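You operate a simulated robot arm through the tools that you are given. There is no shell and no other tool.

Carry out the task below with a simulated robot arm. There is one attempt and no reset: what you move stays moved.

Task
Put things in order on the test station. At the end: the green hand tool stands where the white glue cartridge (marked "Type 50") stood; the white glue cartridge from the test station stands where the white primer bottle stood; the silver screw tin from the test station stands on top of the white small box; the white primer bottle is on the white plate; whatever was shut is shut again. Leave all else as you found it, and nothing knocked over. Set down upright: primer bottle.
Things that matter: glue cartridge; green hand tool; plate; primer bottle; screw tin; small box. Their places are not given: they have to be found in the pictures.

Only the result counts: the job must be done as asked and must still hold three seconds after the hand-in. Knocking over, shifting, dropping, spilling or breaking anything else fails it.

Robot
A 7-joint arm with a two-finger gripper, fixed in place. Base frame: the origin is at the foot of the arm, x ahead of it, y to its left, z up; the work surface is at about z = 0.823. Units: m, degrees, N and s.
With the tool pointing down near the work surface it reaches from about 0.34 to 0.72 m from the base axis. Its first joint turns from -66.0 to 66.0 degrees. Payload 2.45 kg.
Tool frame: the origin (TCP) lies between the finger pads and is the grasp point; the fingertips stand 0.026 m ahead of it; z points along the fingers, y is the line along which they close. Largest opening 0.096 m; the body of the gripper starts 0.069 m behind the TCP.
Orientation is that of the tool frame in the base frame, as a unit quaternion [x, y, z, w]. With the fingers straight down and closing along the base's y, the tool's x points along the base's -x, its y along +y and its z along -z.

Tools
- The arm moves only by the tool play_rows. Its argument "targets" is a list of rows, each a list of 7 numbers: the gripper command, from -1 (fully open) to 1 (shut), values between in proportion, then the shift along the base's x, y, z in m, then the turn, a rotation vector about the base's x, y, z in degrees. In form: [[gripper, dx, dy, dz, ax, ay, az], ...]. A call has 1 to 20 rows; each row shifts and turns the commanded pose from where the row before left it. Rows are played at 5 a second. More than 0.05 m and 8.6 degrees between two rows, or a gripper value outside its range, and nothing of the call is played. A pose out of reach is approached as far as the arm can. The call stops where the force on the tool passes 40 N (or 10 N more than at its start, if that is more) or the arm is blocked; 0.2 s more then pass. The fingers move at their own pace and stop on an object; they squeeze with about 26 N. The grip force told is the motor's: it shows also when the fingers shut on nothing. Time passes only in rows, and 0.2 s behind the last, so rows that do not move let the fingers close. It gives the time, the measured TCP pose, the force on the tool (base axes), the opening and the grip force at its end, in the units of the frame above (readings bear some noise), with the torque about the TCP (base axes, N m) and any sound that the robot's microphone picked up.
- Cameras (640 x 400 px; columns grow to the right, rows downward): "scene" is fixed at [0.1523, -0.399, 1.4235]; the picture's right is [0.77, -0.63, 0.00], its down [-0.39, -0.48, -0.79] and it looks along [0.50, 0.61, -0.62] (base axes); focal length 348 px, centre (320, 200). "wrist" rides on the gripper at [0.082, 0.003, -0.098] in the tool frame; the picture's right is [-0.04, 1.00, 0.00], its down [-0.73, -0.03, -0.68] and it looks along [-0.68, -0.03, 0.73] (tool axes); focal length 256 px, centre (320, 200).
- snapshot(camera): a new picture of that camera. It takes no simulated time.
- locate(camera, pixels): for up to 12 pixels [column, row] of the newest picture of that camera ("zoom" is the newest enlarged one), the place [x, y, z] in the base frame of the surface seen there, good to about 0.002 m, but the place of the scene camera against the robot may be out by one fixed shift of up to 0.018 m in any direction. It takes no simulated time.
- inspect(camera, box): a new picture of the part [left, top, right, bottom] of that camera's present view, enlarged. It takes no simulated time.
- close_job(): hands the job in; it is judged then, once.

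Open the gripper and draw the arm clear of the work before you hand the job in, unless the task says otherwise.

The tools are called after "Request:" as name(argument=value, ...) on one line, values as JSON. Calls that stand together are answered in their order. play_rows: Moves the arm, as the interface text tells. Its arguments: {"type":"object","properties":{"targets":{"type":"array","items":{"type":"array","items":{"type":"number"}}}},"required":["targets"]} The other tools are called the same way: snapshot (camera) takes a picture; locate (camera, pixels) gives the place of the surface under pixels of a picture; inspect (camera, box) takes an enlarged picture of a part of a camera's view; close_job () hands the job in.

At the start:

```text
clock: 0.0
ee_pos: [0.3529, 0.1199, 1.1683]
ee_rot: [0.0, 1.0, 0.0, 0.0]
contact_force: [-0.7, -0.5, 0.0]
ft_torque: [0.02, 0.01, 0.0]
opening: 0.096
gripper_force: 0.1
```

scene: 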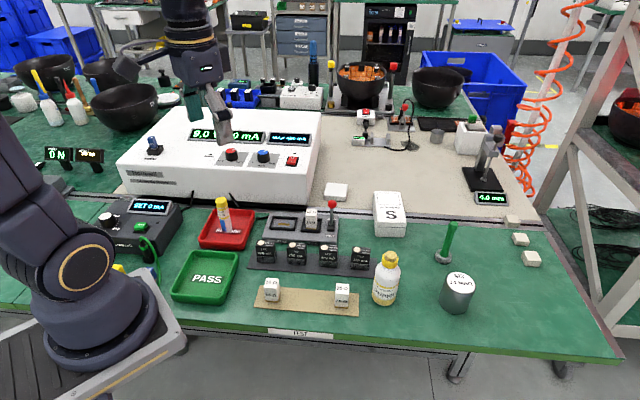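
wrist: 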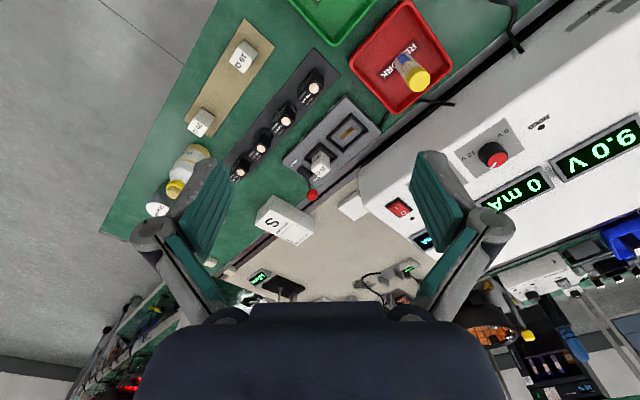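

I start by looking at the scene closely: the bottle near (385,278), the tin near (457,293), a green tool near (447,243), the box marked S near (390,213), a yellow/white cartridge near (223,215).

Request:
inspect(camera="scene", box=[160, 170, 400, 320])

Request:
inspect(camera="scene", box=[340, 180, 580, 330])

Request:
inspect(camera="scene", box=[320, 60, 560, 210])

Request:
inspect(camera="scene", box=[0, 60, 240, 210])

```text
2.67 times, centred on (280, 245) of scene
```

zoom: 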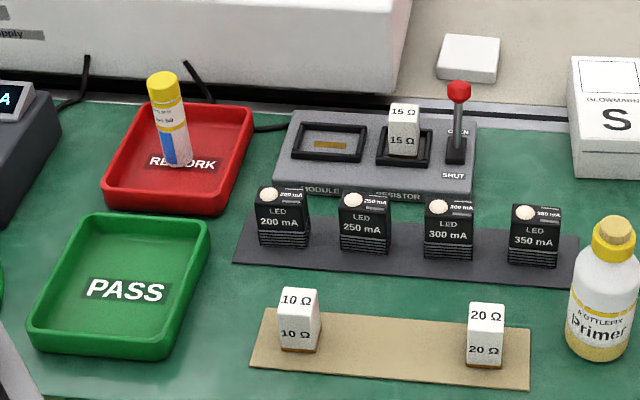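

```text
2.67 times, centred on (460, 255) of scene
```

zoom: 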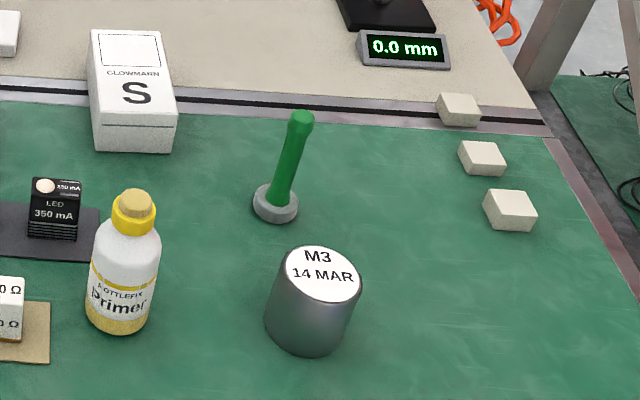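

```text
2.67 times, centred on (440, 135) of scene
```

zoom: 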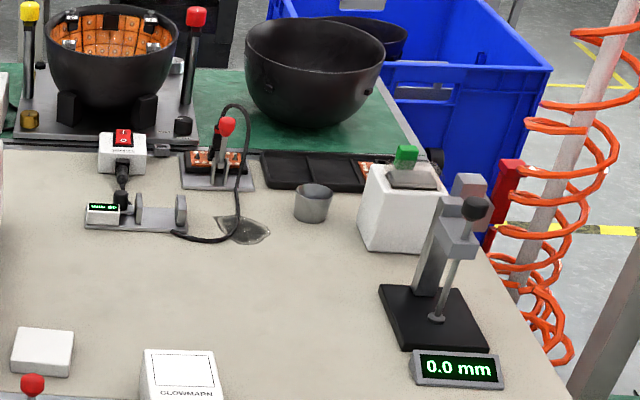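

```text
2.67 times, centred on (120, 135) of scene
```

zoom: 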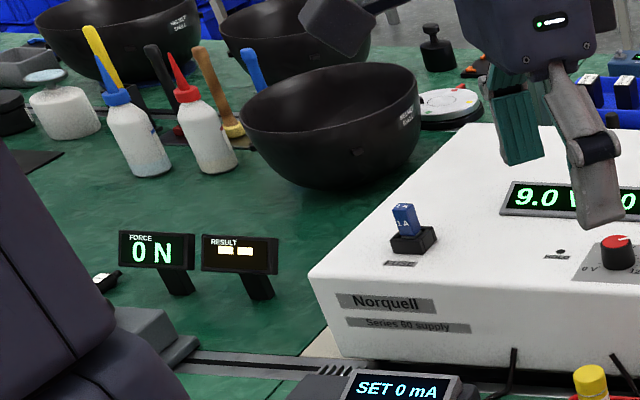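

I zoom in further on the cartridge in the red tray, the flat white thing at (336,191) and the S box.

Request:
inspect(camera="scene", box=[190, 185, 270, 235])

Request:
inspect(camera="scene", box=[310, 170, 420, 240])

Request:
inspect(camera="scene", box=[420, 210, 560, 320])

Request:
inspect(camera="scene", box=[355, 240, 485, 321])

Request:
inspect(camera="scene", box=[0, 180, 200, 305])

Request:
inspect(camera="scene", box=[250, 195, 350, 257])

```text
8.00 times, centred on (230, 210) of scene
```

zoom: 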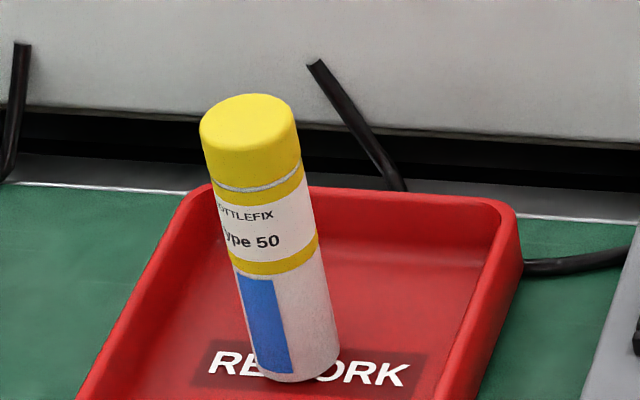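

```text
5.71 times, centred on (365, 205) of scene
```

zoom: 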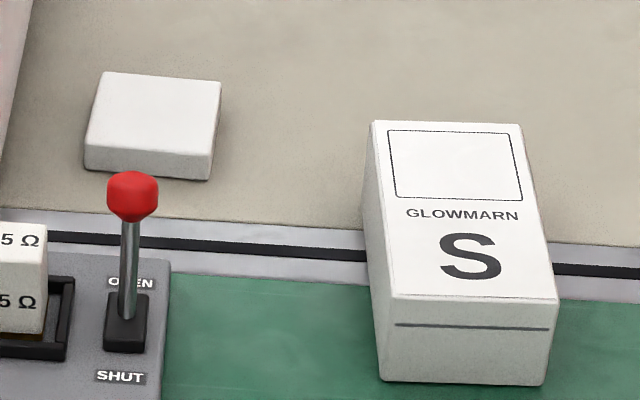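

```text
3.64 times, centred on (490, 265) of scene
```

zoom: 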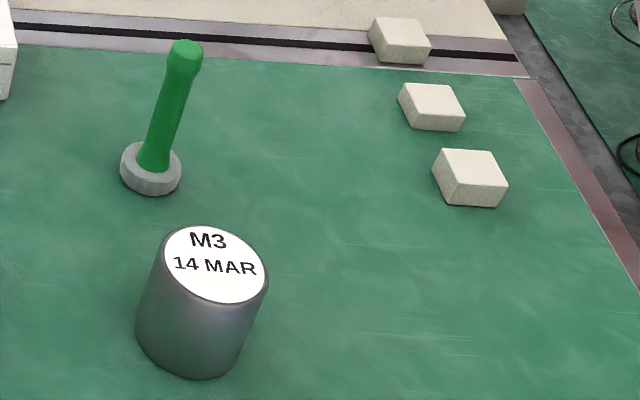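

```text
4.92 times, centred on (420, 280) of scene
```

zoom: 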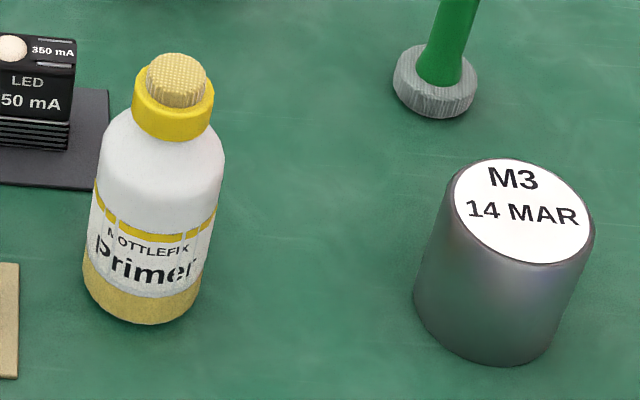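

```text
3.20 times, centred on (100, 242) of scene
```

zoom: 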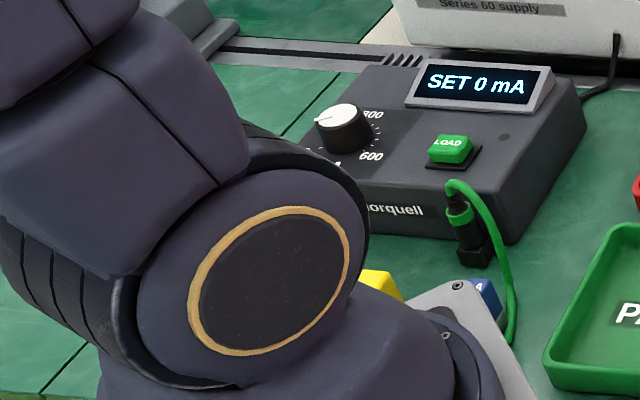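

```text
6.40 times, centred on (300, 226) of scene
```

zoom: 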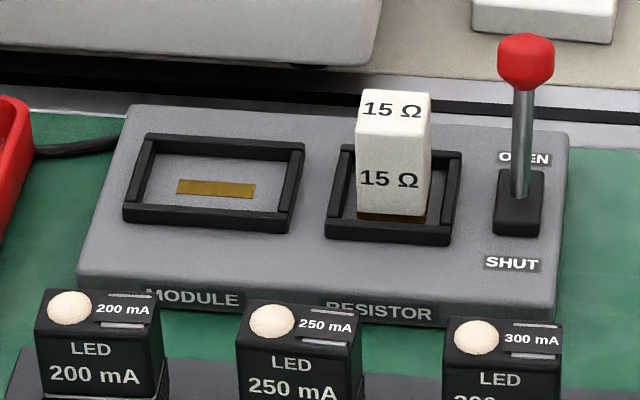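

I measure positions of all the candidates: flat white piece, S box corners, cartridge, bottle, tin, green tool.

Request:
snapshot(camera="scene")

Request:
locate(camera="scene", pixels=[[328, 184], [347, 185], [345, 197], [326, 195], [336, 190], [375, 192], [400, 193], [405, 221], [377, 222], [392, 208], [405, 235], [379, 234]])

Request:
locate(camera="scene", pixels=[[222, 198], [226, 226], [211, 238], [200, 238], [389, 256], [386, 272], [382, 300], [459, 278], [455, 308], [452, 226], [443, 257], [440, 262]])

Request:
locate(camera="scene", pixels=[[164, 99], [172, 101], [420, 290], [360, 210], [512, 218], [520, 237], [531, 256], [332, 204], [311, 212], [438, 137], [468, 130], [270, 285]])

```text
taken
```

scene: 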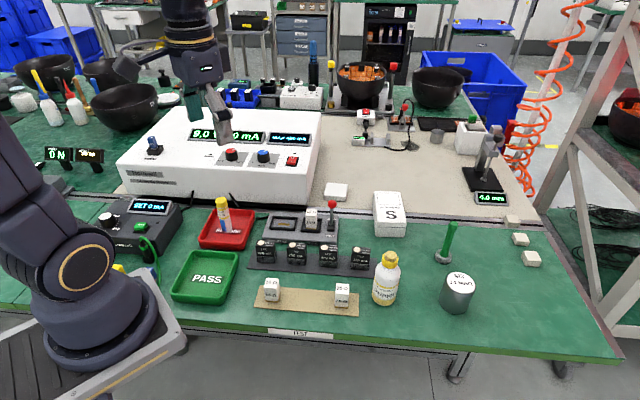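

```text
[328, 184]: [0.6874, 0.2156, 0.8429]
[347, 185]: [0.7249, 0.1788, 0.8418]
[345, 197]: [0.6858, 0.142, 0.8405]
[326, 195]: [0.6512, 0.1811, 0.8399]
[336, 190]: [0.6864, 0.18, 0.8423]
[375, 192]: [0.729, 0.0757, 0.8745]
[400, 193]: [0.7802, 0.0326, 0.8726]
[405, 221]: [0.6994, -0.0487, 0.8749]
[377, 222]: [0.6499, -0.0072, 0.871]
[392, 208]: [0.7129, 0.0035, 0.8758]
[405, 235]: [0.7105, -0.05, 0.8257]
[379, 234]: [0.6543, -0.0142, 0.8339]
```

```text
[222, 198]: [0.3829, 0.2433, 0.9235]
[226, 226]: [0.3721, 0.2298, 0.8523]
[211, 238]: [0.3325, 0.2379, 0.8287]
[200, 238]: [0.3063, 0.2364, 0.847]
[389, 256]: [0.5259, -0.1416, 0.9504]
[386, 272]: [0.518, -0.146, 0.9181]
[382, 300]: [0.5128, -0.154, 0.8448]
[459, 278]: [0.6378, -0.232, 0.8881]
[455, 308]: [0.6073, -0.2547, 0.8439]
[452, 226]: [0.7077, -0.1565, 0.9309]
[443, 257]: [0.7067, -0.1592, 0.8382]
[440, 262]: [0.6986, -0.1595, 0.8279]
```

```text
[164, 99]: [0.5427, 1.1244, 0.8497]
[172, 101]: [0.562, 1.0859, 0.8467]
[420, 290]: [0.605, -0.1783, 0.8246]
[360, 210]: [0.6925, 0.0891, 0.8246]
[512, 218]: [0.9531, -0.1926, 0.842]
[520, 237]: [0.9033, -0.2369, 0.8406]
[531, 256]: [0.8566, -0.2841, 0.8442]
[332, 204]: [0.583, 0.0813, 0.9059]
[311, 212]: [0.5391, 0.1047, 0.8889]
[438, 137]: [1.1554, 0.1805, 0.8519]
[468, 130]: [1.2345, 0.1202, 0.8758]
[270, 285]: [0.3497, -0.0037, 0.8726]
```

The wrist picture is tied to the robot exactly, so I compare the same features there: resistor blocks at (243,57), bottle cap (175,187), S box (290,220), cartridge cap (418,78), tin top (157,210), plate (352,207).

Request:
snapshot(camera="wrist")

Request:
inspect(camera="wrist", box=[120, 120, 380, 280])

Request:
inspect(camera="wrist", box=[280, 0, 480, 125])

Request:
locate(camera="wrist", pixels=[[418, 80], [408, 64], [243, 50], [175, 190], [188, 165], [157, 209], [290, 220], [312, 194], [352, 205], [286, 210], [303, 230], [265, 225]])

```text
taken
```

wrist: 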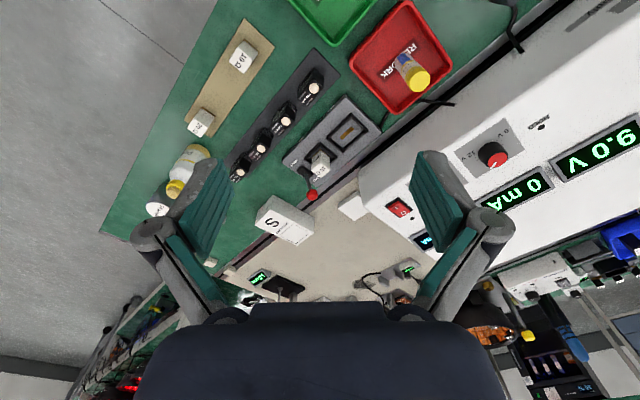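

```text
2.46 times, centred on (250, 200) of wrist
```

zoom: 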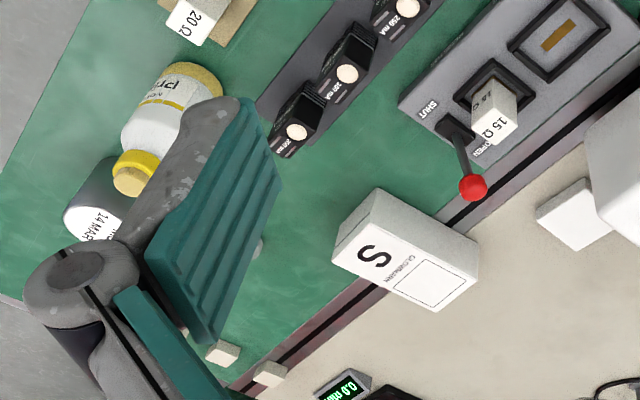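

```text
3.20 times, centred on (380, 62) of wrist
```

zoom: 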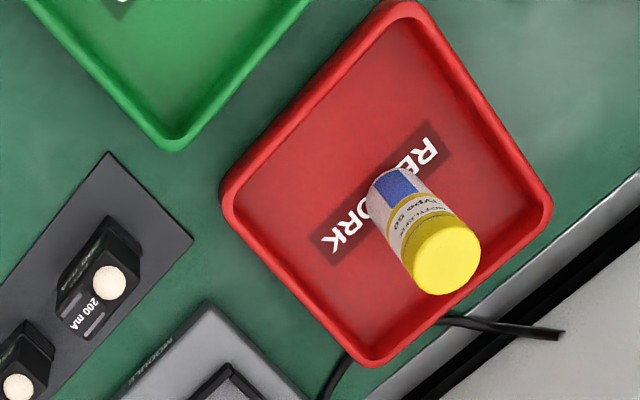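

```text
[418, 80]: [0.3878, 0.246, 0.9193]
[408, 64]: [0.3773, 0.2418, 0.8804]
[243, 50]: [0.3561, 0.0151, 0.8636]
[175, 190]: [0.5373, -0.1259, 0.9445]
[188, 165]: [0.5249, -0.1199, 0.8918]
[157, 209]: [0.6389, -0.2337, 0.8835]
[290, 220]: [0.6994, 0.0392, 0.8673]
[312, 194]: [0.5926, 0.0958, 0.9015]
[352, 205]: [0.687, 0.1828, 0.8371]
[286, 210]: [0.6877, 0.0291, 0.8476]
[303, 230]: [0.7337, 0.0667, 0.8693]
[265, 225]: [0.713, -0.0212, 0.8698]
```

Scene and wrist agree to about a centimetre. I move the open gripper to about (0.37,-0.15,1.06) so that the wrist camera looks straight at the bottle and the tin, and locate some neighbours.

Request:
play_rows(targets=[[-1, 0.002, -0.0386, -0.0154, 0, 0, 0], [-1, 0.002, -0.0386, -0.0154, 0, 0, 0], [-1, 0.002, -0.0386, -0.0154, 0, 0, 0], [-1, 0.002, -0.0386, -0.0154, 0, 0, 0], [-1, 0.002, -0.0386, -0.0154, 0, 0, 0], [-1, 0.002, -0.0386, -0.0154, 0, 0, 0], [-1, 0.002, -0.0386, -0.0154, 0, 0, 0], [-1, 0, 0, 0, 0, 0, 0]])

Request:
locate(camera="scene", pixels=[[310, 198], [321, 113], [318, 150], [313, 185], [341, 289], [359, 250], [356, 318], [360, 290], [372, 268], [332, 204], [285, 145], [200, 195]])

Request:
snapshot(camera="wrist")

Request:
snapshot(camera="scene")

```text
clock: 1.8
ee_pos: [0.3665, -0.1523, 1.06]
ee_rot: [0.0, 1.0, 0.0, 0.0]
contact_force: [-0.1, -0.1, -0.2]
ft_torque: [0.02, 0.02, 0.03]
opening: 0.096
gripper_force: 0.0
```

```text
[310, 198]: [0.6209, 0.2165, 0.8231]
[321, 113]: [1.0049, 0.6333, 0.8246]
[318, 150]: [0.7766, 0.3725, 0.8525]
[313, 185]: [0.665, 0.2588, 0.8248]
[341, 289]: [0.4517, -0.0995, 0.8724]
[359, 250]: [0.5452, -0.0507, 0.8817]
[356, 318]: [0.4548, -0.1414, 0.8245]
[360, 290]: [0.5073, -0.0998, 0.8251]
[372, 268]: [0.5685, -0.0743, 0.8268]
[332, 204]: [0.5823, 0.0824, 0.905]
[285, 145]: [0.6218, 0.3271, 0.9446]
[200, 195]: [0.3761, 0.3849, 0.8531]
```

```text
taken
```

wrist: 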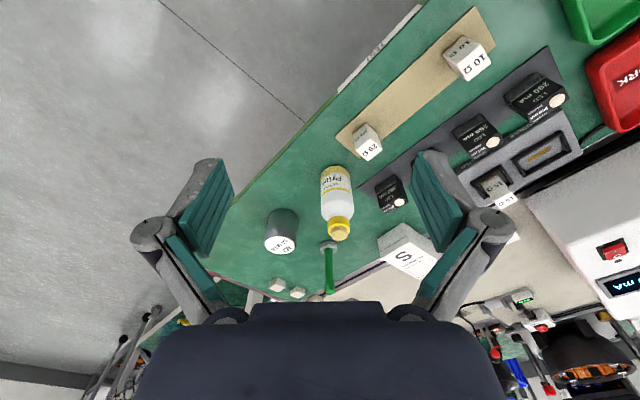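

```text
taken
```

scene: 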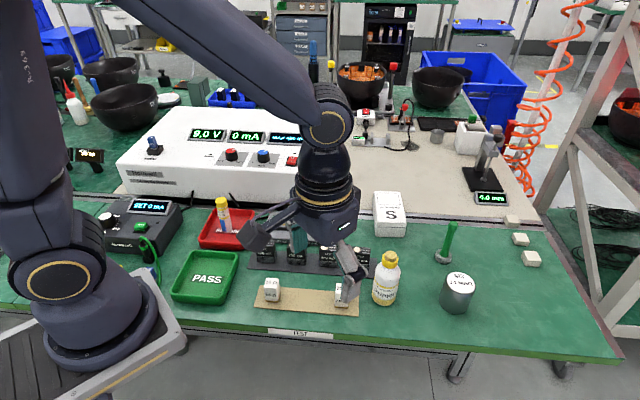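

The wrist picture now shows the bottle (337,200), tin (281,232), green tool (328,265) and S box (405,252). I measure them with the wrist camera.

Request:
inspect(camera="wrist", box=[240, 140, 440, 300])

Request:
locate(camera="wrist", pixels=[[339, 237], [339, 222], [338, 205], [335, 180], [322, 205], [354, 205], [280, 244], [265, 230], [298, 232], [280, 220], [329, 291], [328, 250]])

Request:
locate(camera="wrist", pixels=[[322, 244], [336, 244], [328, 240], [404, 252], [380, 252], [398, 226], [437, 255], [415, 272], [392, 195], [367, 145], [388, 160], [400, 190]])

```text
2.50 times, centred on (340, 220) of wrist
```

zoom: 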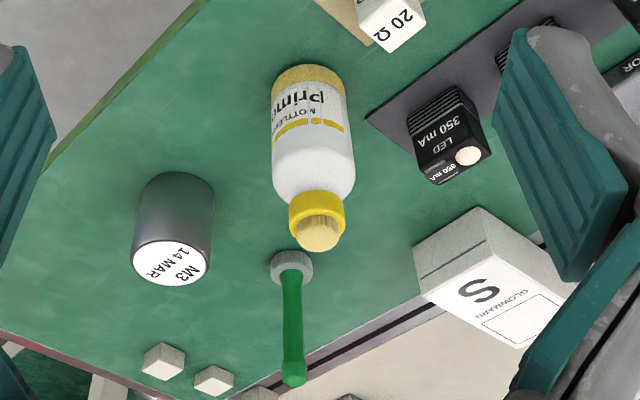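

```text
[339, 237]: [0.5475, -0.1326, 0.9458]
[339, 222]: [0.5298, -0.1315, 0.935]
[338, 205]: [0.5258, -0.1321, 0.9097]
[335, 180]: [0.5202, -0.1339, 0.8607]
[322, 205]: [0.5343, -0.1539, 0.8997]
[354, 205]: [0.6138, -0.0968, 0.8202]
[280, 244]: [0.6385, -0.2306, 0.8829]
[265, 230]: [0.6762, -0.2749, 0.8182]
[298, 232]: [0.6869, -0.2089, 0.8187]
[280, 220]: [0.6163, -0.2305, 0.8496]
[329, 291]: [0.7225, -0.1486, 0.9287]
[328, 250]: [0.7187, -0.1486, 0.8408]
```

```text
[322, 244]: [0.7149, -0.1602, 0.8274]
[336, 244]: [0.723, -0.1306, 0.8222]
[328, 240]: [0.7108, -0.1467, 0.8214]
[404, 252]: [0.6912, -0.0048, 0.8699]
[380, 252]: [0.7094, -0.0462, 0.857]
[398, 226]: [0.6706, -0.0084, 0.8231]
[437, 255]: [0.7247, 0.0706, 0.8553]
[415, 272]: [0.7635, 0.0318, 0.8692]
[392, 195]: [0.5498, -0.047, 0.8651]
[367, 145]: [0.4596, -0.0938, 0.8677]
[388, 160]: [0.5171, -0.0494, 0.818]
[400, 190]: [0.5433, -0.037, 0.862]
```

The bottle axis is near (0.54,-0.132), top at about z 0.947. I go closer, still above everything, for a precise measurement.

Request:
play_rows(targets=[[-1, 0.028, 0.006, -0.013, 0, 0, 0], [-1, 0.028, 0.006, -0.013, 0, 0, 0], [-1, 0.028, 0.006, -0.014, 0, 0, 0], [-1, 0, 0, 0, 0, 0, 0]])

Request:
snapshot(camera="wrist")

Request:
inspect(camera="wrist", box=[240, 120, 400, 220])

```text
clock: 2.8
ee_pos: [0.4513, -0.1324, 1.0206]
ee_rot: [-0.001, 1.0, 0.0, -0.001]
contact_force: [0.3, 0.0, 0.3]
ft_torque: [0.01, 0.0, -0.03]
opening: 0.096
gripper_force: 0.1
```

```text
taken
```

wrist: 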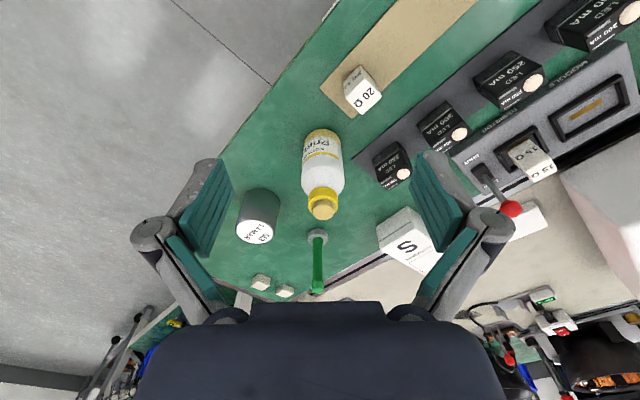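

```text
4.00 times, centred on (320, 170) of wrist
```

zoom: 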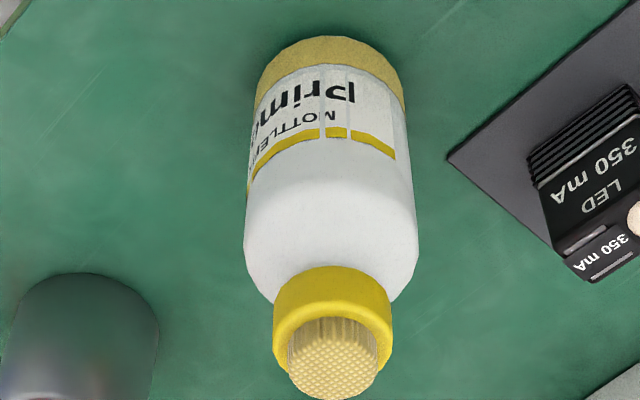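

I measure the knob top (323,212), the body midline and shoulder, plus tin, green tool base and S box from this nearer view.

Request:
locate(camera="zoom", pixels=[[333, 370], [333, 385], [333, 355], [300, 370], [365, 370], [330, 240], [255, 240], [408, 240], [330, 180], [325, 80], [330, 50], [330, 25]])

Request:
locate(camera="wrist", pixels=[[258, 230], [258, 205], [243, 230], [273, 230], [317, 237], [317, 288], [307, 237], [327, 237], [258, 240], [320, 190], [343, 190], [300, 190]])

```text
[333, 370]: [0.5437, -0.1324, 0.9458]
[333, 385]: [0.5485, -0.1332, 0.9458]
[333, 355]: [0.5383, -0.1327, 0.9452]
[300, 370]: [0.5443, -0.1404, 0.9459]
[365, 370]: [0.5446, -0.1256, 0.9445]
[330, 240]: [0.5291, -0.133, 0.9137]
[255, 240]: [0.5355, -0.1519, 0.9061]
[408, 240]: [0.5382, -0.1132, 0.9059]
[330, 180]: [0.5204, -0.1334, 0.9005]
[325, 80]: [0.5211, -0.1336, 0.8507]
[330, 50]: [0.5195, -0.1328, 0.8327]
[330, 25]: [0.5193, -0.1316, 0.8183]
```

```text
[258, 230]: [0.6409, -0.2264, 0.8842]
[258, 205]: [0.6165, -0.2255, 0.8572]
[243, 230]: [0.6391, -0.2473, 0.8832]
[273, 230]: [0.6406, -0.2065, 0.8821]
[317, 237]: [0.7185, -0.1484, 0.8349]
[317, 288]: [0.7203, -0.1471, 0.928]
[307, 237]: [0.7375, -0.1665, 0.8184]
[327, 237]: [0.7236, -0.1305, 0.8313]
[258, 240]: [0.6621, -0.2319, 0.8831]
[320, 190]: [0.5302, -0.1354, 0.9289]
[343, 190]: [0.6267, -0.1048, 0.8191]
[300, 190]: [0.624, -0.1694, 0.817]
```

The bottle axis is (0.543,-0.133), radius about 0.022, top 0.946. I go over it with the gripper opened to 0.07 and come down to z 0.888, then close.

Request:
play_rows(targets=[[-0.46, 0.031, 0, 0.005, 0, 0, 0], [-0.46, 0.031, 0, 0.004, 0, 0, 0], [-0.46, 0.0297, -0.0006, 0, 0, 0, 0], [-0.46, 0, 0, 0, 0, 0, 0], [-0.46, 0, 0, -0.04, 0, 0, 0], [-0.46, 0, 0, -0.035, 0, 0, 0]])

Request:
snapshot(camera="wrist")

Request:
snapshot(camera="scene")

```text
clock: 4.2
ee_pos: [0.5439, -0.134, 0.9543]
ee_rot: [0.0, 1.0, 0.0, 0.0]
contact_force: [0.0, 0.7, -0.1]
ft_torque: [0.01, 0.01, -0.02]
opening: 0.07
gripper_force: 0.1
```

```text
taken
```

wrist: 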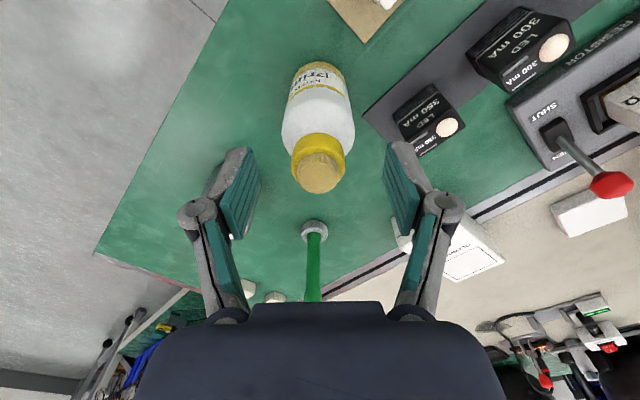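

```text
taken
```

scene: 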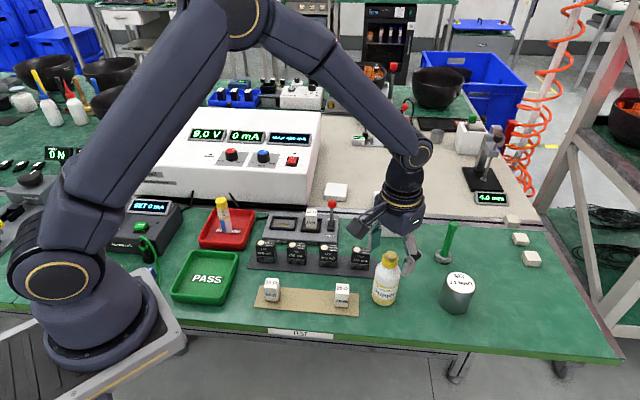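

The bottle cap at (319,170) lies centred between the fingers (about 240 and 400). I descend to z 0.888 and close.

Request:
play_rows(targets=[[-0.46, 0, 0, -0.033, 0, 0, 0], [-0.46, 0, 0, -0.033, 0, 0, 0], [-0.46, 0, 0, 0, 0, 0, 0], [0.2, 0, 0, 0, 0, 0, 0], [0.5, 0, 0, 0, 0, 0, 0], [0.5, 0, 0, 0, 0, 0, 0], [0.5, 0, 0, 0, 0, 0, 0]])

Request:
snapshot(camera="wrist")

Request:
snapshot(camera="scene")

```text
clock: 5.8
ee_pos: [0.5416, -0.1336, 0.8892]
ee_rot: [0.0, 1.0, 0.0, 0.0]
contact_force: [0.9, -4.1, 3.1]
ft_torque: [-0.14, -0.04, -0.01]
opening: 0.0465
gripper_force: 26.7
```

```text
taken
```

wrist: 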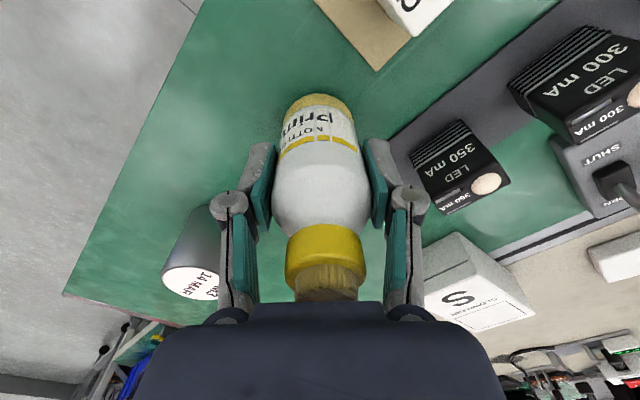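

```text
taken
```

scene: 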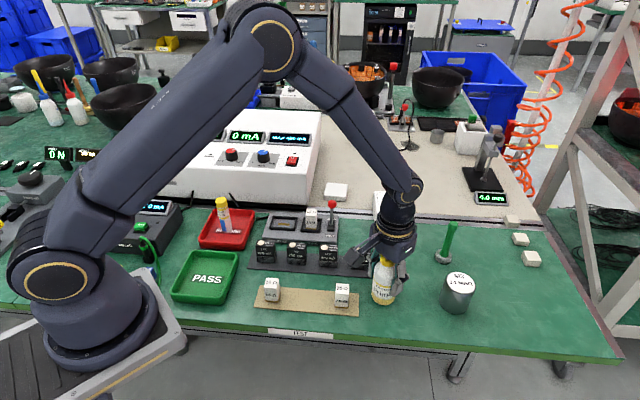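

The bottle is held (opening 0.0465, 26.7 N). I lift it straight up.

Request:
play_rows(targets=[[0.5, 0, 0, 0.02, 0, 0, 0], [0.5, 0, 0, 0.04, 0, 0, 0], [0.5, 0, 0, 0.04, 0, 0, 0], [0.5, 0, 0, 0.04, 0, 0, 0], [0.5, 0, 0, 0.03, 0, 0, 0], [0.5, 0, 0, 0, 0, 0, 0]])

Request:
snapshot(camera="wrist")

Request:
snapshot(camera="scene")

```text
clock: 7.2
ee_pos: [0.5428, -0.132, 1.06]
ee_rot: [0.0, 1.0, -0.001, 0.001]
contact_force: [0.9, 0.3, -1.0]
ft_torque: [0.01, -0.02, 0.01]
opening: 0.0466
gripper_force: 26.1
```

```text
taken
```

wrist: 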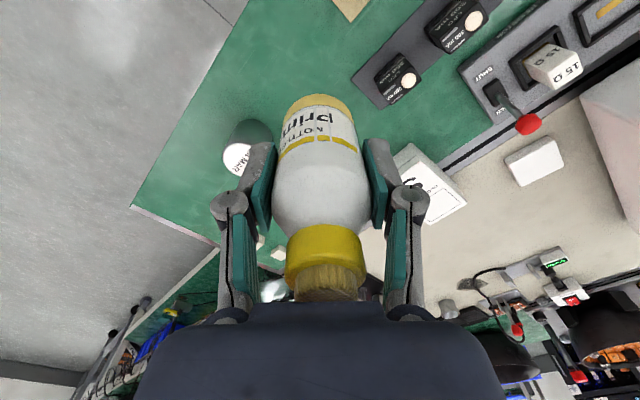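

```text
taken
```

scene: 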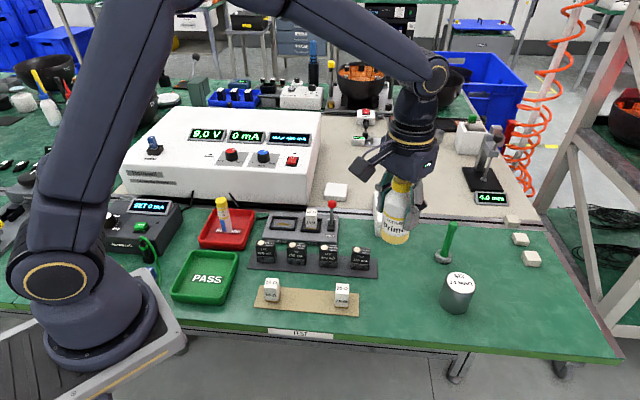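

The plate is visible at (535,160) in the wrist view. I carry the bottle sideways at z 1.06 to y≈0.17 and look at the plate from there.

Request:
locate(camera="wrist", pixels=[[507, 158], [547, 138], [562, 162], [522, 184], [535, 160], [395, 82], [530, 124]])

Request:
play_rows(targets=[[0.5, 0, 0.03, 0, 0, 0, 0], [0.5, 0, 0.045, 0, 0, 0, 0], [0.5, 0, 0.045, 0, 0, 0, 0], [0.5, 0, 0.045, 0, 0, 0, 0], [0.5, 0, 0.045, 0, 0, 0, 0], [0.5, 0, 0.045, 0, 0, 0, 0], [0.5, 0, 0.03, 0, 0, 0, 0], [0.5, 0, 0.017, 0, 0, 0, 0], [0.5, 0, 0, 0, 0, 0, 0]])

Request:
snapshot(camera="wrist")

Request:
snapshot(camera="scene")

```text
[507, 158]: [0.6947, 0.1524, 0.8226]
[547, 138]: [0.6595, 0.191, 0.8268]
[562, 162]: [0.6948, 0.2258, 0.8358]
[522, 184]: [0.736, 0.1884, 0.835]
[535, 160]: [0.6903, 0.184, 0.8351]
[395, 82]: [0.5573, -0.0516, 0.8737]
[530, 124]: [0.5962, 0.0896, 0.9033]
```

```text
clock: 9.2
ee_pos: [0.5408, 0.1689, 1.0592]
ee_rot: [0.0, 1.0, 0.0, 0.001]
contact_force: [-0.1, -0.1, -1.1]
ft_torque: [0.01, -0.01, 0.01]
opening: 0.0468
gripper_force: 25.8
```

```text
taken
```

wrist: 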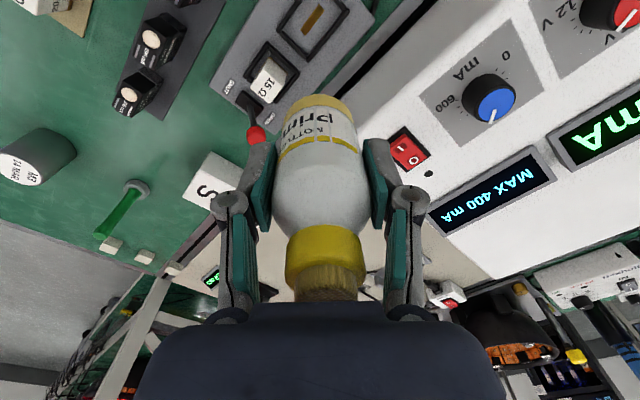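

```text
taken
```

scene: 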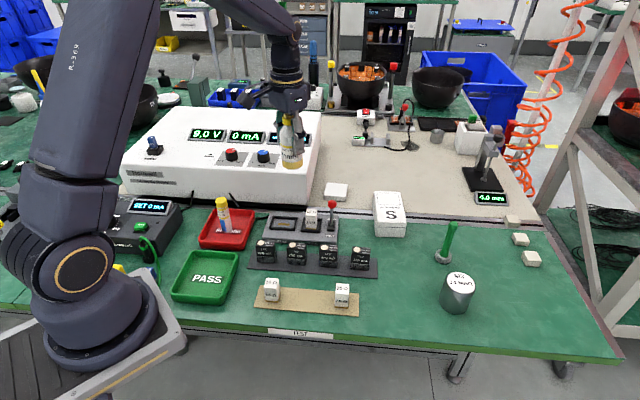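

The held bottle hides the plate here. I shift back to y≈-0.03, where the plate shows to the right of the fingers, to measure it precisely.

Request:
play_rows(targets=[[0.5, 0, -0.04, 0, 0, 0, 0], [0.5, 0, -0.045, 0, 0, 0, 0], [0.5, 0, -0.045, 0, 0, 0, 0], [0.5, 0, -0.045, 0, 0, 0, 0], [0.5, 0, -0.025, 0, 0, 0, 0], [0.5, 0, 0, 0, 0, 0, 0]])

Request:
snapshot(camera="wrist")

Request:
inspect(camera="wrist", box=[400, 100, 560, 200])

```text
clock: 10.6
ee_pos: [0.5432, -0.0317, 1.059]
ee_rot: [0.0, 1.0, 0.0, 0.0]
contact_force: [0.1, 0.3, -1.1]
ft_torque: [0.01, -0.01, 0.05]
opening: 0.0468
gripper_force: 25.5
```

```text
taken
```

wrist: 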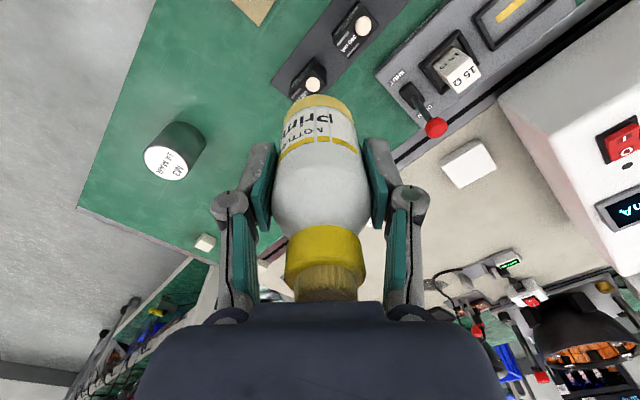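

```text
4.00 times, centred on (480, 150) of wrist
```

zoom: 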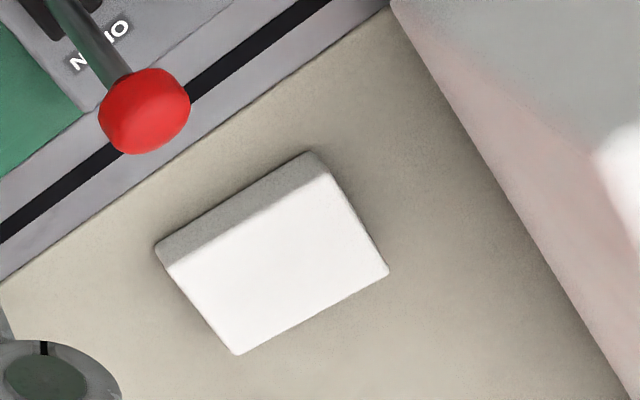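

The plate's top corners in the zoom are about (175,268), (325,178), (383,270), (238,349); centre about (280,269).

Request:
locate(camera="zoom", pixels=[[176, 268], [325, 180], [381, 270], [238, 348], [280, 269], [248, 222], [356, 224], [310, 308], [205, 308], [420, 60], [600, 370], [120, 320]])

```text
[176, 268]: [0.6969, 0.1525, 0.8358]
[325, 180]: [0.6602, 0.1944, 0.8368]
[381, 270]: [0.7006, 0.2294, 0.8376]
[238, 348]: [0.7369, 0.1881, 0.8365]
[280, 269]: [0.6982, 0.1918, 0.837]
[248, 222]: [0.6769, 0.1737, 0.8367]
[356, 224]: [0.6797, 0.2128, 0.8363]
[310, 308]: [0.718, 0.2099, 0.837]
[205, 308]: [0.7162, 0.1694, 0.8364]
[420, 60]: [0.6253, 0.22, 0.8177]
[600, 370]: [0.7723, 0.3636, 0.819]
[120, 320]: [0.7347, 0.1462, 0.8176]
```

The plate centre by the wrist camera is (0.6985,0.191), top z 0.8365 (scene camera is off by about (-0.012,-0.012,+0.005)). I carry the bottle above it at z 1.06.

Request:
play_rows(targets=[[0.5, 0.015, 0.022, 0, 0, 0, 0], [0.5, 0.025, 0.037, 0, 0, 0, 0], [0.5, 0.025, 0.037, 0, 0, 0, 0], [0.5, 0.025, 0.037, 0, 0, 0, 0], [0.5, 0.025, 0.037, 0, 0, 0, 0], [0.5, 0.025, 0.032, 0, 0, 0, 0], [0.5, 0.013, 0.02, 0, 0, 0, 0], [0.5, 0, 0, 0, 0, 0, 0]])

Request:
snapshot(camera="scene")

Request:
snapshot(camera="wrist")

```text
clock: 12.4
ee_pos: [0.6858, 0.1831, 1.0572]
ee_rot: [0.0, 1.0, 0.0, -0.001]
contact_force: [-0.1, -0.1, -0.8]
ft_torque: [0.0, 0.05, -0.02]
opening: 0.0467
gripper_force: 26.8
out of reach, approached as far as the arm can: row 7
```

```text
taken
```

scene: 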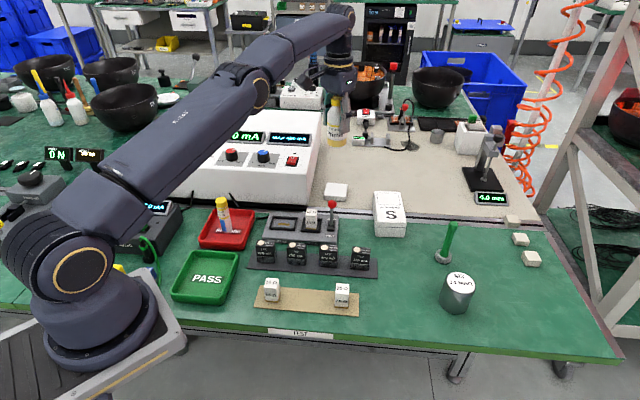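

```text
taken
```

wrist: 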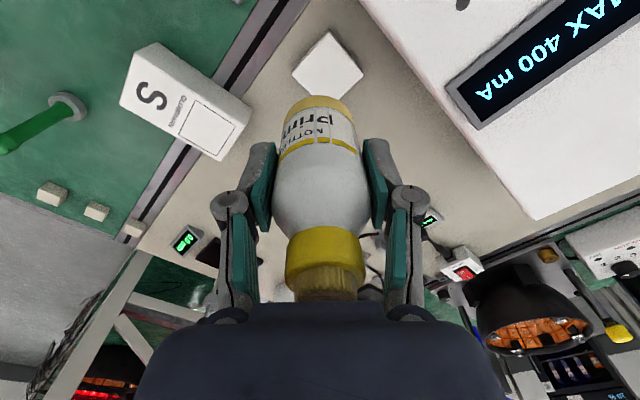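

The arm stops at radius 0.71 at this height; lower it should reach a bit further. I descend to z≈0.925 (bottle bottom then about 0.018 above the plate) and check.

Request:
play_rows(targets=[[0.5, 0, 0, -0.03, 0, 0, 0], [0.5, 0, 0, -0.04, 0, 0, 0], [0.5, 0, 0, -0.035, 0, 0, 0], [0.5, 0, 0, -0.027, 0, 0, 0], [0.5, 0, 0, 0, 0, 0, 0]])

Request:
snapshot(camera="scene")

Request:
snapshot(camera="wrist")

```text
clock: 13.6
ee_pos: [0.6877, 0.182, 0.9264]
ee_rot: [0.0, 1.0, 0.0, 0.0]
contact_force: [0.4, -0.1, -0.3]
ft_torque: [0.01, 0.03, -0.02]
opening: 0.0466
gripper_force: 26.1
```

```text
taken
```

scene: 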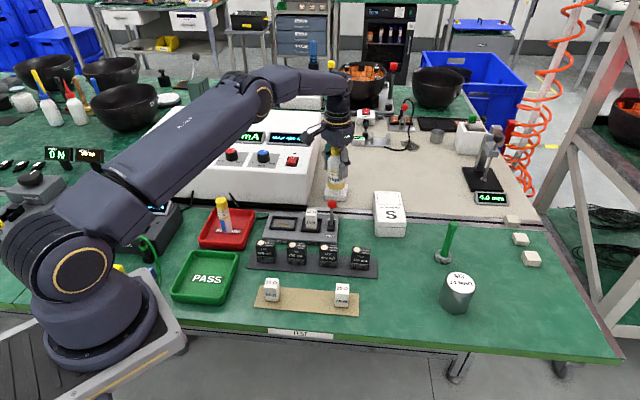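

```text
taken
```

wrist: 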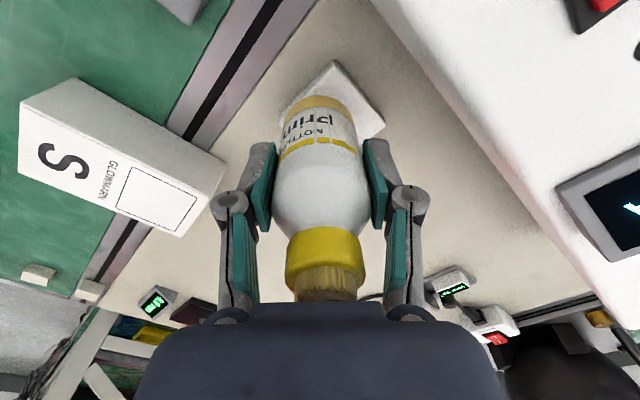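

At z 0.926 the pose is (0.688,0.182). I try to extend the last centimetre toward the plate centre at (0.697,0.190).

Request:
play_rows(targets=[[0.5, 0.004, 0.003, -0.005, 0, 0, 0], [0.5, 0.004, 0.004, 0, 0, 0, 0], [0.5, 0, 0, 0, 0, 0, 0]])

Request:
inspect(camera="scene", box=[280, 130, 400, 230])

Request:
snapshot(camera="wrist")

```text
clock: 14.4
ee_pos: [0.6952, 0.1889, 0.9234]
ee_rot: [0.0, 1.0, 0.0, -0.001]
contact_force: [0.2, -0.7, -1.4]
ft_torque: [0.01, 0.0, -0.01]
opening: 0.0466
gripper_force: 25.7
```

```text
4.00 times, centred on (340, 180) of scene
```

zoom: 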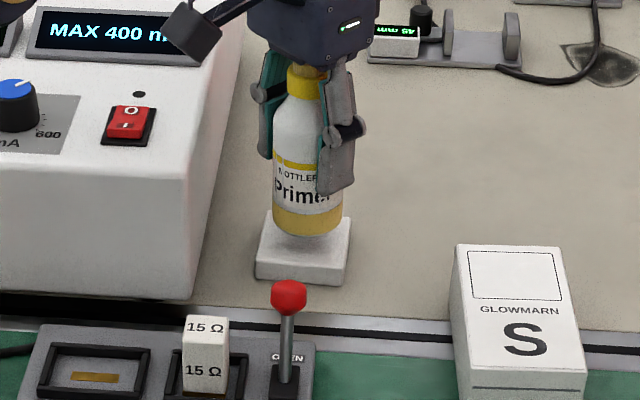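

```text
taken
```

wrist: 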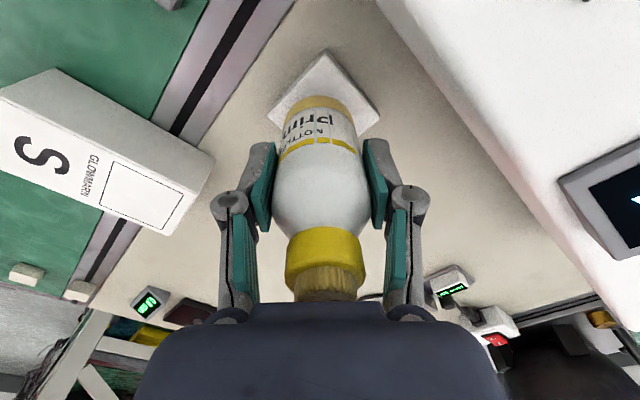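

It reached (0.695,0.189). I nudge 2 mm more and go down close to the plate (contact expected at TCP z≈0.907).

Request:
play_rows(targets=[[0.5, 0.002, 0.0015, -0.005, 0, 0, 0], [0.5, 0, 0, -0.004, 0, 0, 0], [0.5, 0, 0, -0.003, 0, 0, 0], [0.5, 0, 0, 0, 0, 0, 0]])

Request:
inspect(camera="scene", box=[300, 150, 380, 210])

```text
clock: 15.4
ee_pos: [0.6985, 0.1904, 0.9094]
ee_rot: [0.001, 1.0, 0.0, 0.0]
contact_force: [0.4, 0.6, -1.4]
ft_torque: [0.0, 0.0, 0.04]
opening: 0.0468
gripper_force: 25.8
```

```text
6.67 times, centred on (340, 180) of scene
```

zoom: 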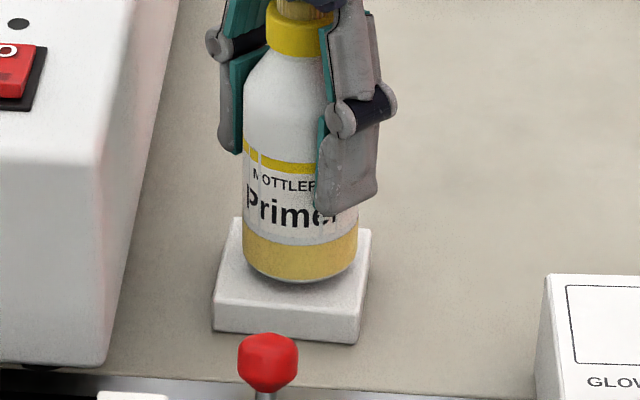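

The bottle is centred just above the plate. I lower in 1.5 mm steps until contact shows.

Request:
play_rows(targets=[[0.5, 0, 0, -0.0015, 0, 0, 0], [0.5, 0, 0, -0.0015, 0, 0, 0], [0.5, 0, 0, 0, 0, 0, 0]])

```text
clock: 16.2
ee_pos: [0.6982, 0.1895, 0.9064]
ee_rot: [-0.001, 1.0, 0.001, 0.0]
contact_force: [0.5, -0.8, -1.0]
ft_torque: [0.02, 0.01, -0.01]
opening: 0.0468
gripper_force: 26.1
```

No contact yet (Fz -1.0). I continue down in small steps.

Request:
play_rows(targets=[[0.5, 0, 0, -0.001, 0, 0, 0], [0.5, 0, 0, -0.001, 0, 0, 0], [0.5, 0, 0, 0, 0, 0, 0]])

```text
clock: 17.0
ee_pos: [0.6991, 0.1887, 0.9063]
ee_rot: [0.001, 1.0, 0.001, 0.001]
contact_force: [-2.6, -0.7, 11.8]
ft_torque: [0.16, 0.11, 0.0]
opening: 0.0468
gripper_force: 26.7
```

Contact felt (11.8 N up). I open the fingers a little and check that the bottle stands.

Request:
play_rows(targets=[[0.0, 0, 0, 0, 0, 0, 0], [-0.25, 0, 0, 0, 0, 0, 0], [-0.4, 0, 0, 0, 0, 0, 0], [-0.4, 0, 0, 0, 0, 0, 0]])

Request:
inspect(camera="scene", box=[300, 150, 380, 210])

Request:
snapshot(camera="wrist")

```text
clock: 18.0
ee_pos: [0.6985, 0.189, 0.905]
ee_rot: [0.001, 1.0, 0.0, 0.0]
contact_force: [0.8, 0.6, -0.4]
ft_torque: [0.03, -0.03, -0.01]
opening: 0.0674
gripper_force: 0.0
```

```text
6.67 times, centred on (340, 180) of scene
```

zoom: 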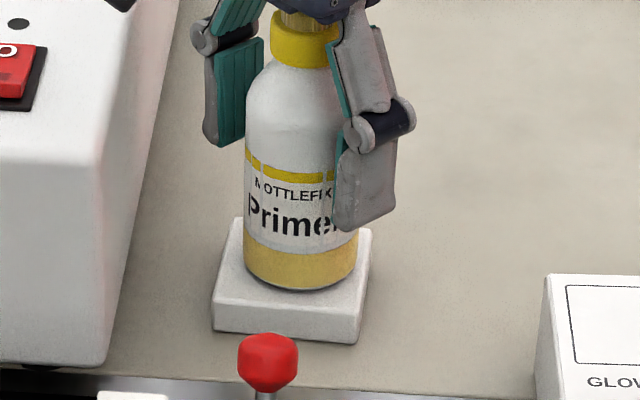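

```text
taken
```

wrist: 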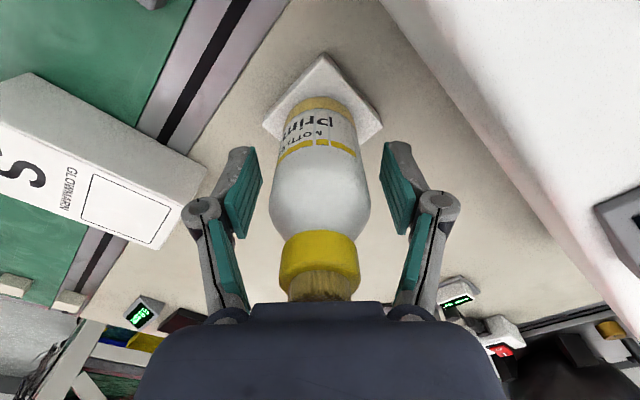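

The bottle stands upright on the plate. I raise the open gripper straight up with slight retraction in x (reach shrinks with height).

Request:
play_rows(targets=[[-0.4, 0, 0, 0.02, 0, 0, 0], [-0.4, -0.002, 0, 0.03, 0, 0, 0], [-0.4, -0.004, -0.001, 0.035, 0, 0, 0], [-0.4, -0.01, -0.003, 0.035, 0, 0, 0], [-0.4, -0.02, 0, 0.035, 0, 0, 0], [-0.4, 0, 0, 0, 0, 0, 0]])

Request:
snapshot(camera="scene")

Request:
snapshot(camera="wrist")

```text
clock: 19.4
ee_pos: [0.6633, 0.1843, 1.0589]
ee_rot: [0.0, 1.0, 0.0, 0.0]
contact_force: [-1.1, -0.9, -0.4]
ft_torque: [0.01, -0.02, -0.01]
opening: 0.0669
gripper_force: 0.0
```

```text
taken
```

scene: 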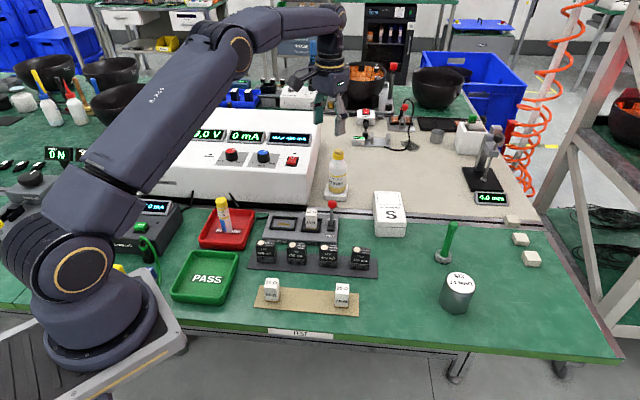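

```text
taken
```

wrist: 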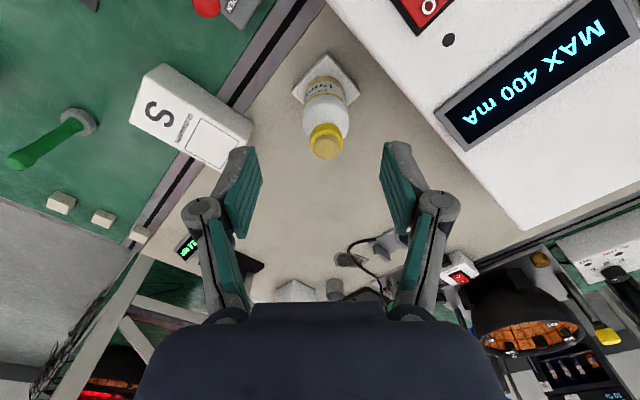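

The bottle stands on the plate at (338,175). Now I go to the cartridge: move to about (0.33,0.24,1.04) to view it.

Request:
play_rows(targets=[[-0.4, -0.035, 0.006, 0, 0, 0, 0], [-0.4, -0.045, 0.007, 0, 0, 0, 0], [-0.4, -0.045, 0.007, 0, 0, 0, 0], [-0.4, -0.045, 0.007, 0, 0, 0, 0], [-0.4, -0.045, 0.007, -0.005, 0, 0, 0], [-0.4, -0.045, 0.007, -0.005, 0, 0, 0], [-0.4, -0.045, 0.007, -0.005, 0, 0, 0], [-0.4, -0.028, 0.007, -0.005, 0, 0, 0], [-0.4, 0, 0, 0, 0, 0, 0]])

Request:
snapshot(camera="wrist")

Request:
inspect(camera="wrist", box=[240, 80, 400, 180])

Request:
snapshot(camera="scene")

```text
clock: 21.4
ee_pos: [0.3309, 0.2415, 1.0397]
ee_rot: [0.0, 1.0, 0.0, 0.0]
contact_force: [0.2, -0.1, -0.2]
ft_torque: [-0.01, 0.01, 0.01]
opening: 0.0674
gripper_force: 0.1
```

```text
taken
```

wrist: 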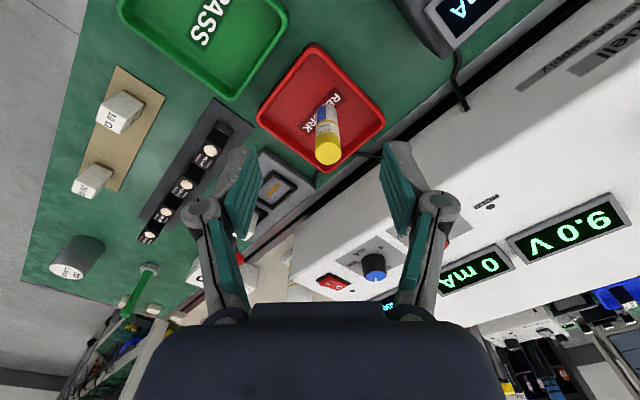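

```text
4.00 times, centred on (320, 130) of wrist
```

zoom: 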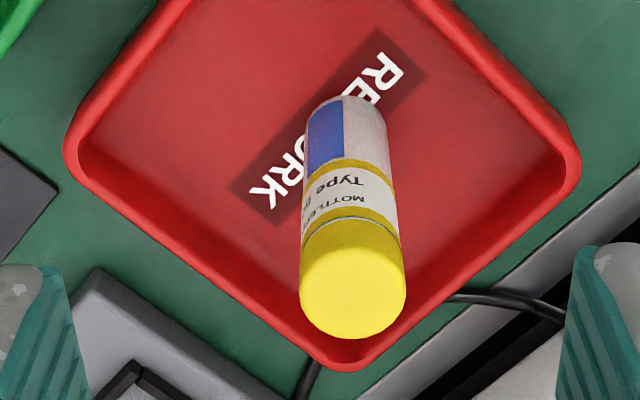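

```text
taken
```

scene: 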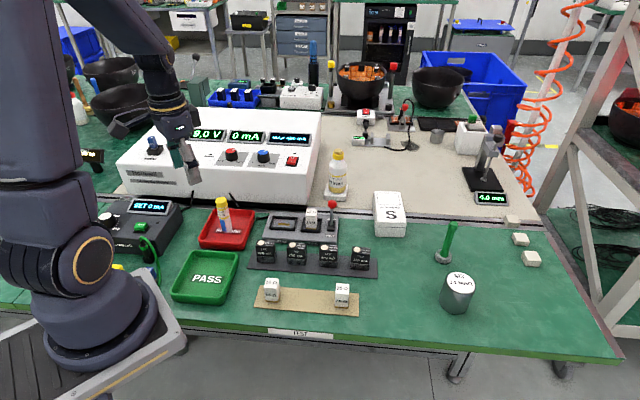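

The cartridge stands in the red tray; in the zoom its cap top centre is near (352,295), base near (343,110). I measure cap, body, tray floor and walls.

Request:
locate(camera="zoom", pixels=[[352, 292], [352, 250], [352, 332], [305, 290], [400, 290], [350, 180], [345, 110], [343, 92], [310, 150], [383, 150], [200, 150], [450, 200]])

Request:
locate(camera="wrist", pixels=[[317, 46], [258, 113], [322, 168], [381, 118], [317, 54], [323, 163], [310, 80], [345, 120]])

```text
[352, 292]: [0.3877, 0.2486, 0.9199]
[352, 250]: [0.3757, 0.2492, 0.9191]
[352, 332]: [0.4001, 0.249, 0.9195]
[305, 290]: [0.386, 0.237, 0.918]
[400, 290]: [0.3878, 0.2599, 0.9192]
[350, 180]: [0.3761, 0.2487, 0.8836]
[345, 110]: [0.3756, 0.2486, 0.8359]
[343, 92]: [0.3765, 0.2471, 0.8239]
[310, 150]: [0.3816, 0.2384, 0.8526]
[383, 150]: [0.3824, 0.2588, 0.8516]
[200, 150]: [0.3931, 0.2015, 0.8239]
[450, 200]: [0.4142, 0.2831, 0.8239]
```

```text
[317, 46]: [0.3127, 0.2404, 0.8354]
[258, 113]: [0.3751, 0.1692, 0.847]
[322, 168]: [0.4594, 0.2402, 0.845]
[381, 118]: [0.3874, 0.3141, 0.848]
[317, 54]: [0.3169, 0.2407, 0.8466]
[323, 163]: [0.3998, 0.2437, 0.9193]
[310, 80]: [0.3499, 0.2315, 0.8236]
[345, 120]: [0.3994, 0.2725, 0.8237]
```

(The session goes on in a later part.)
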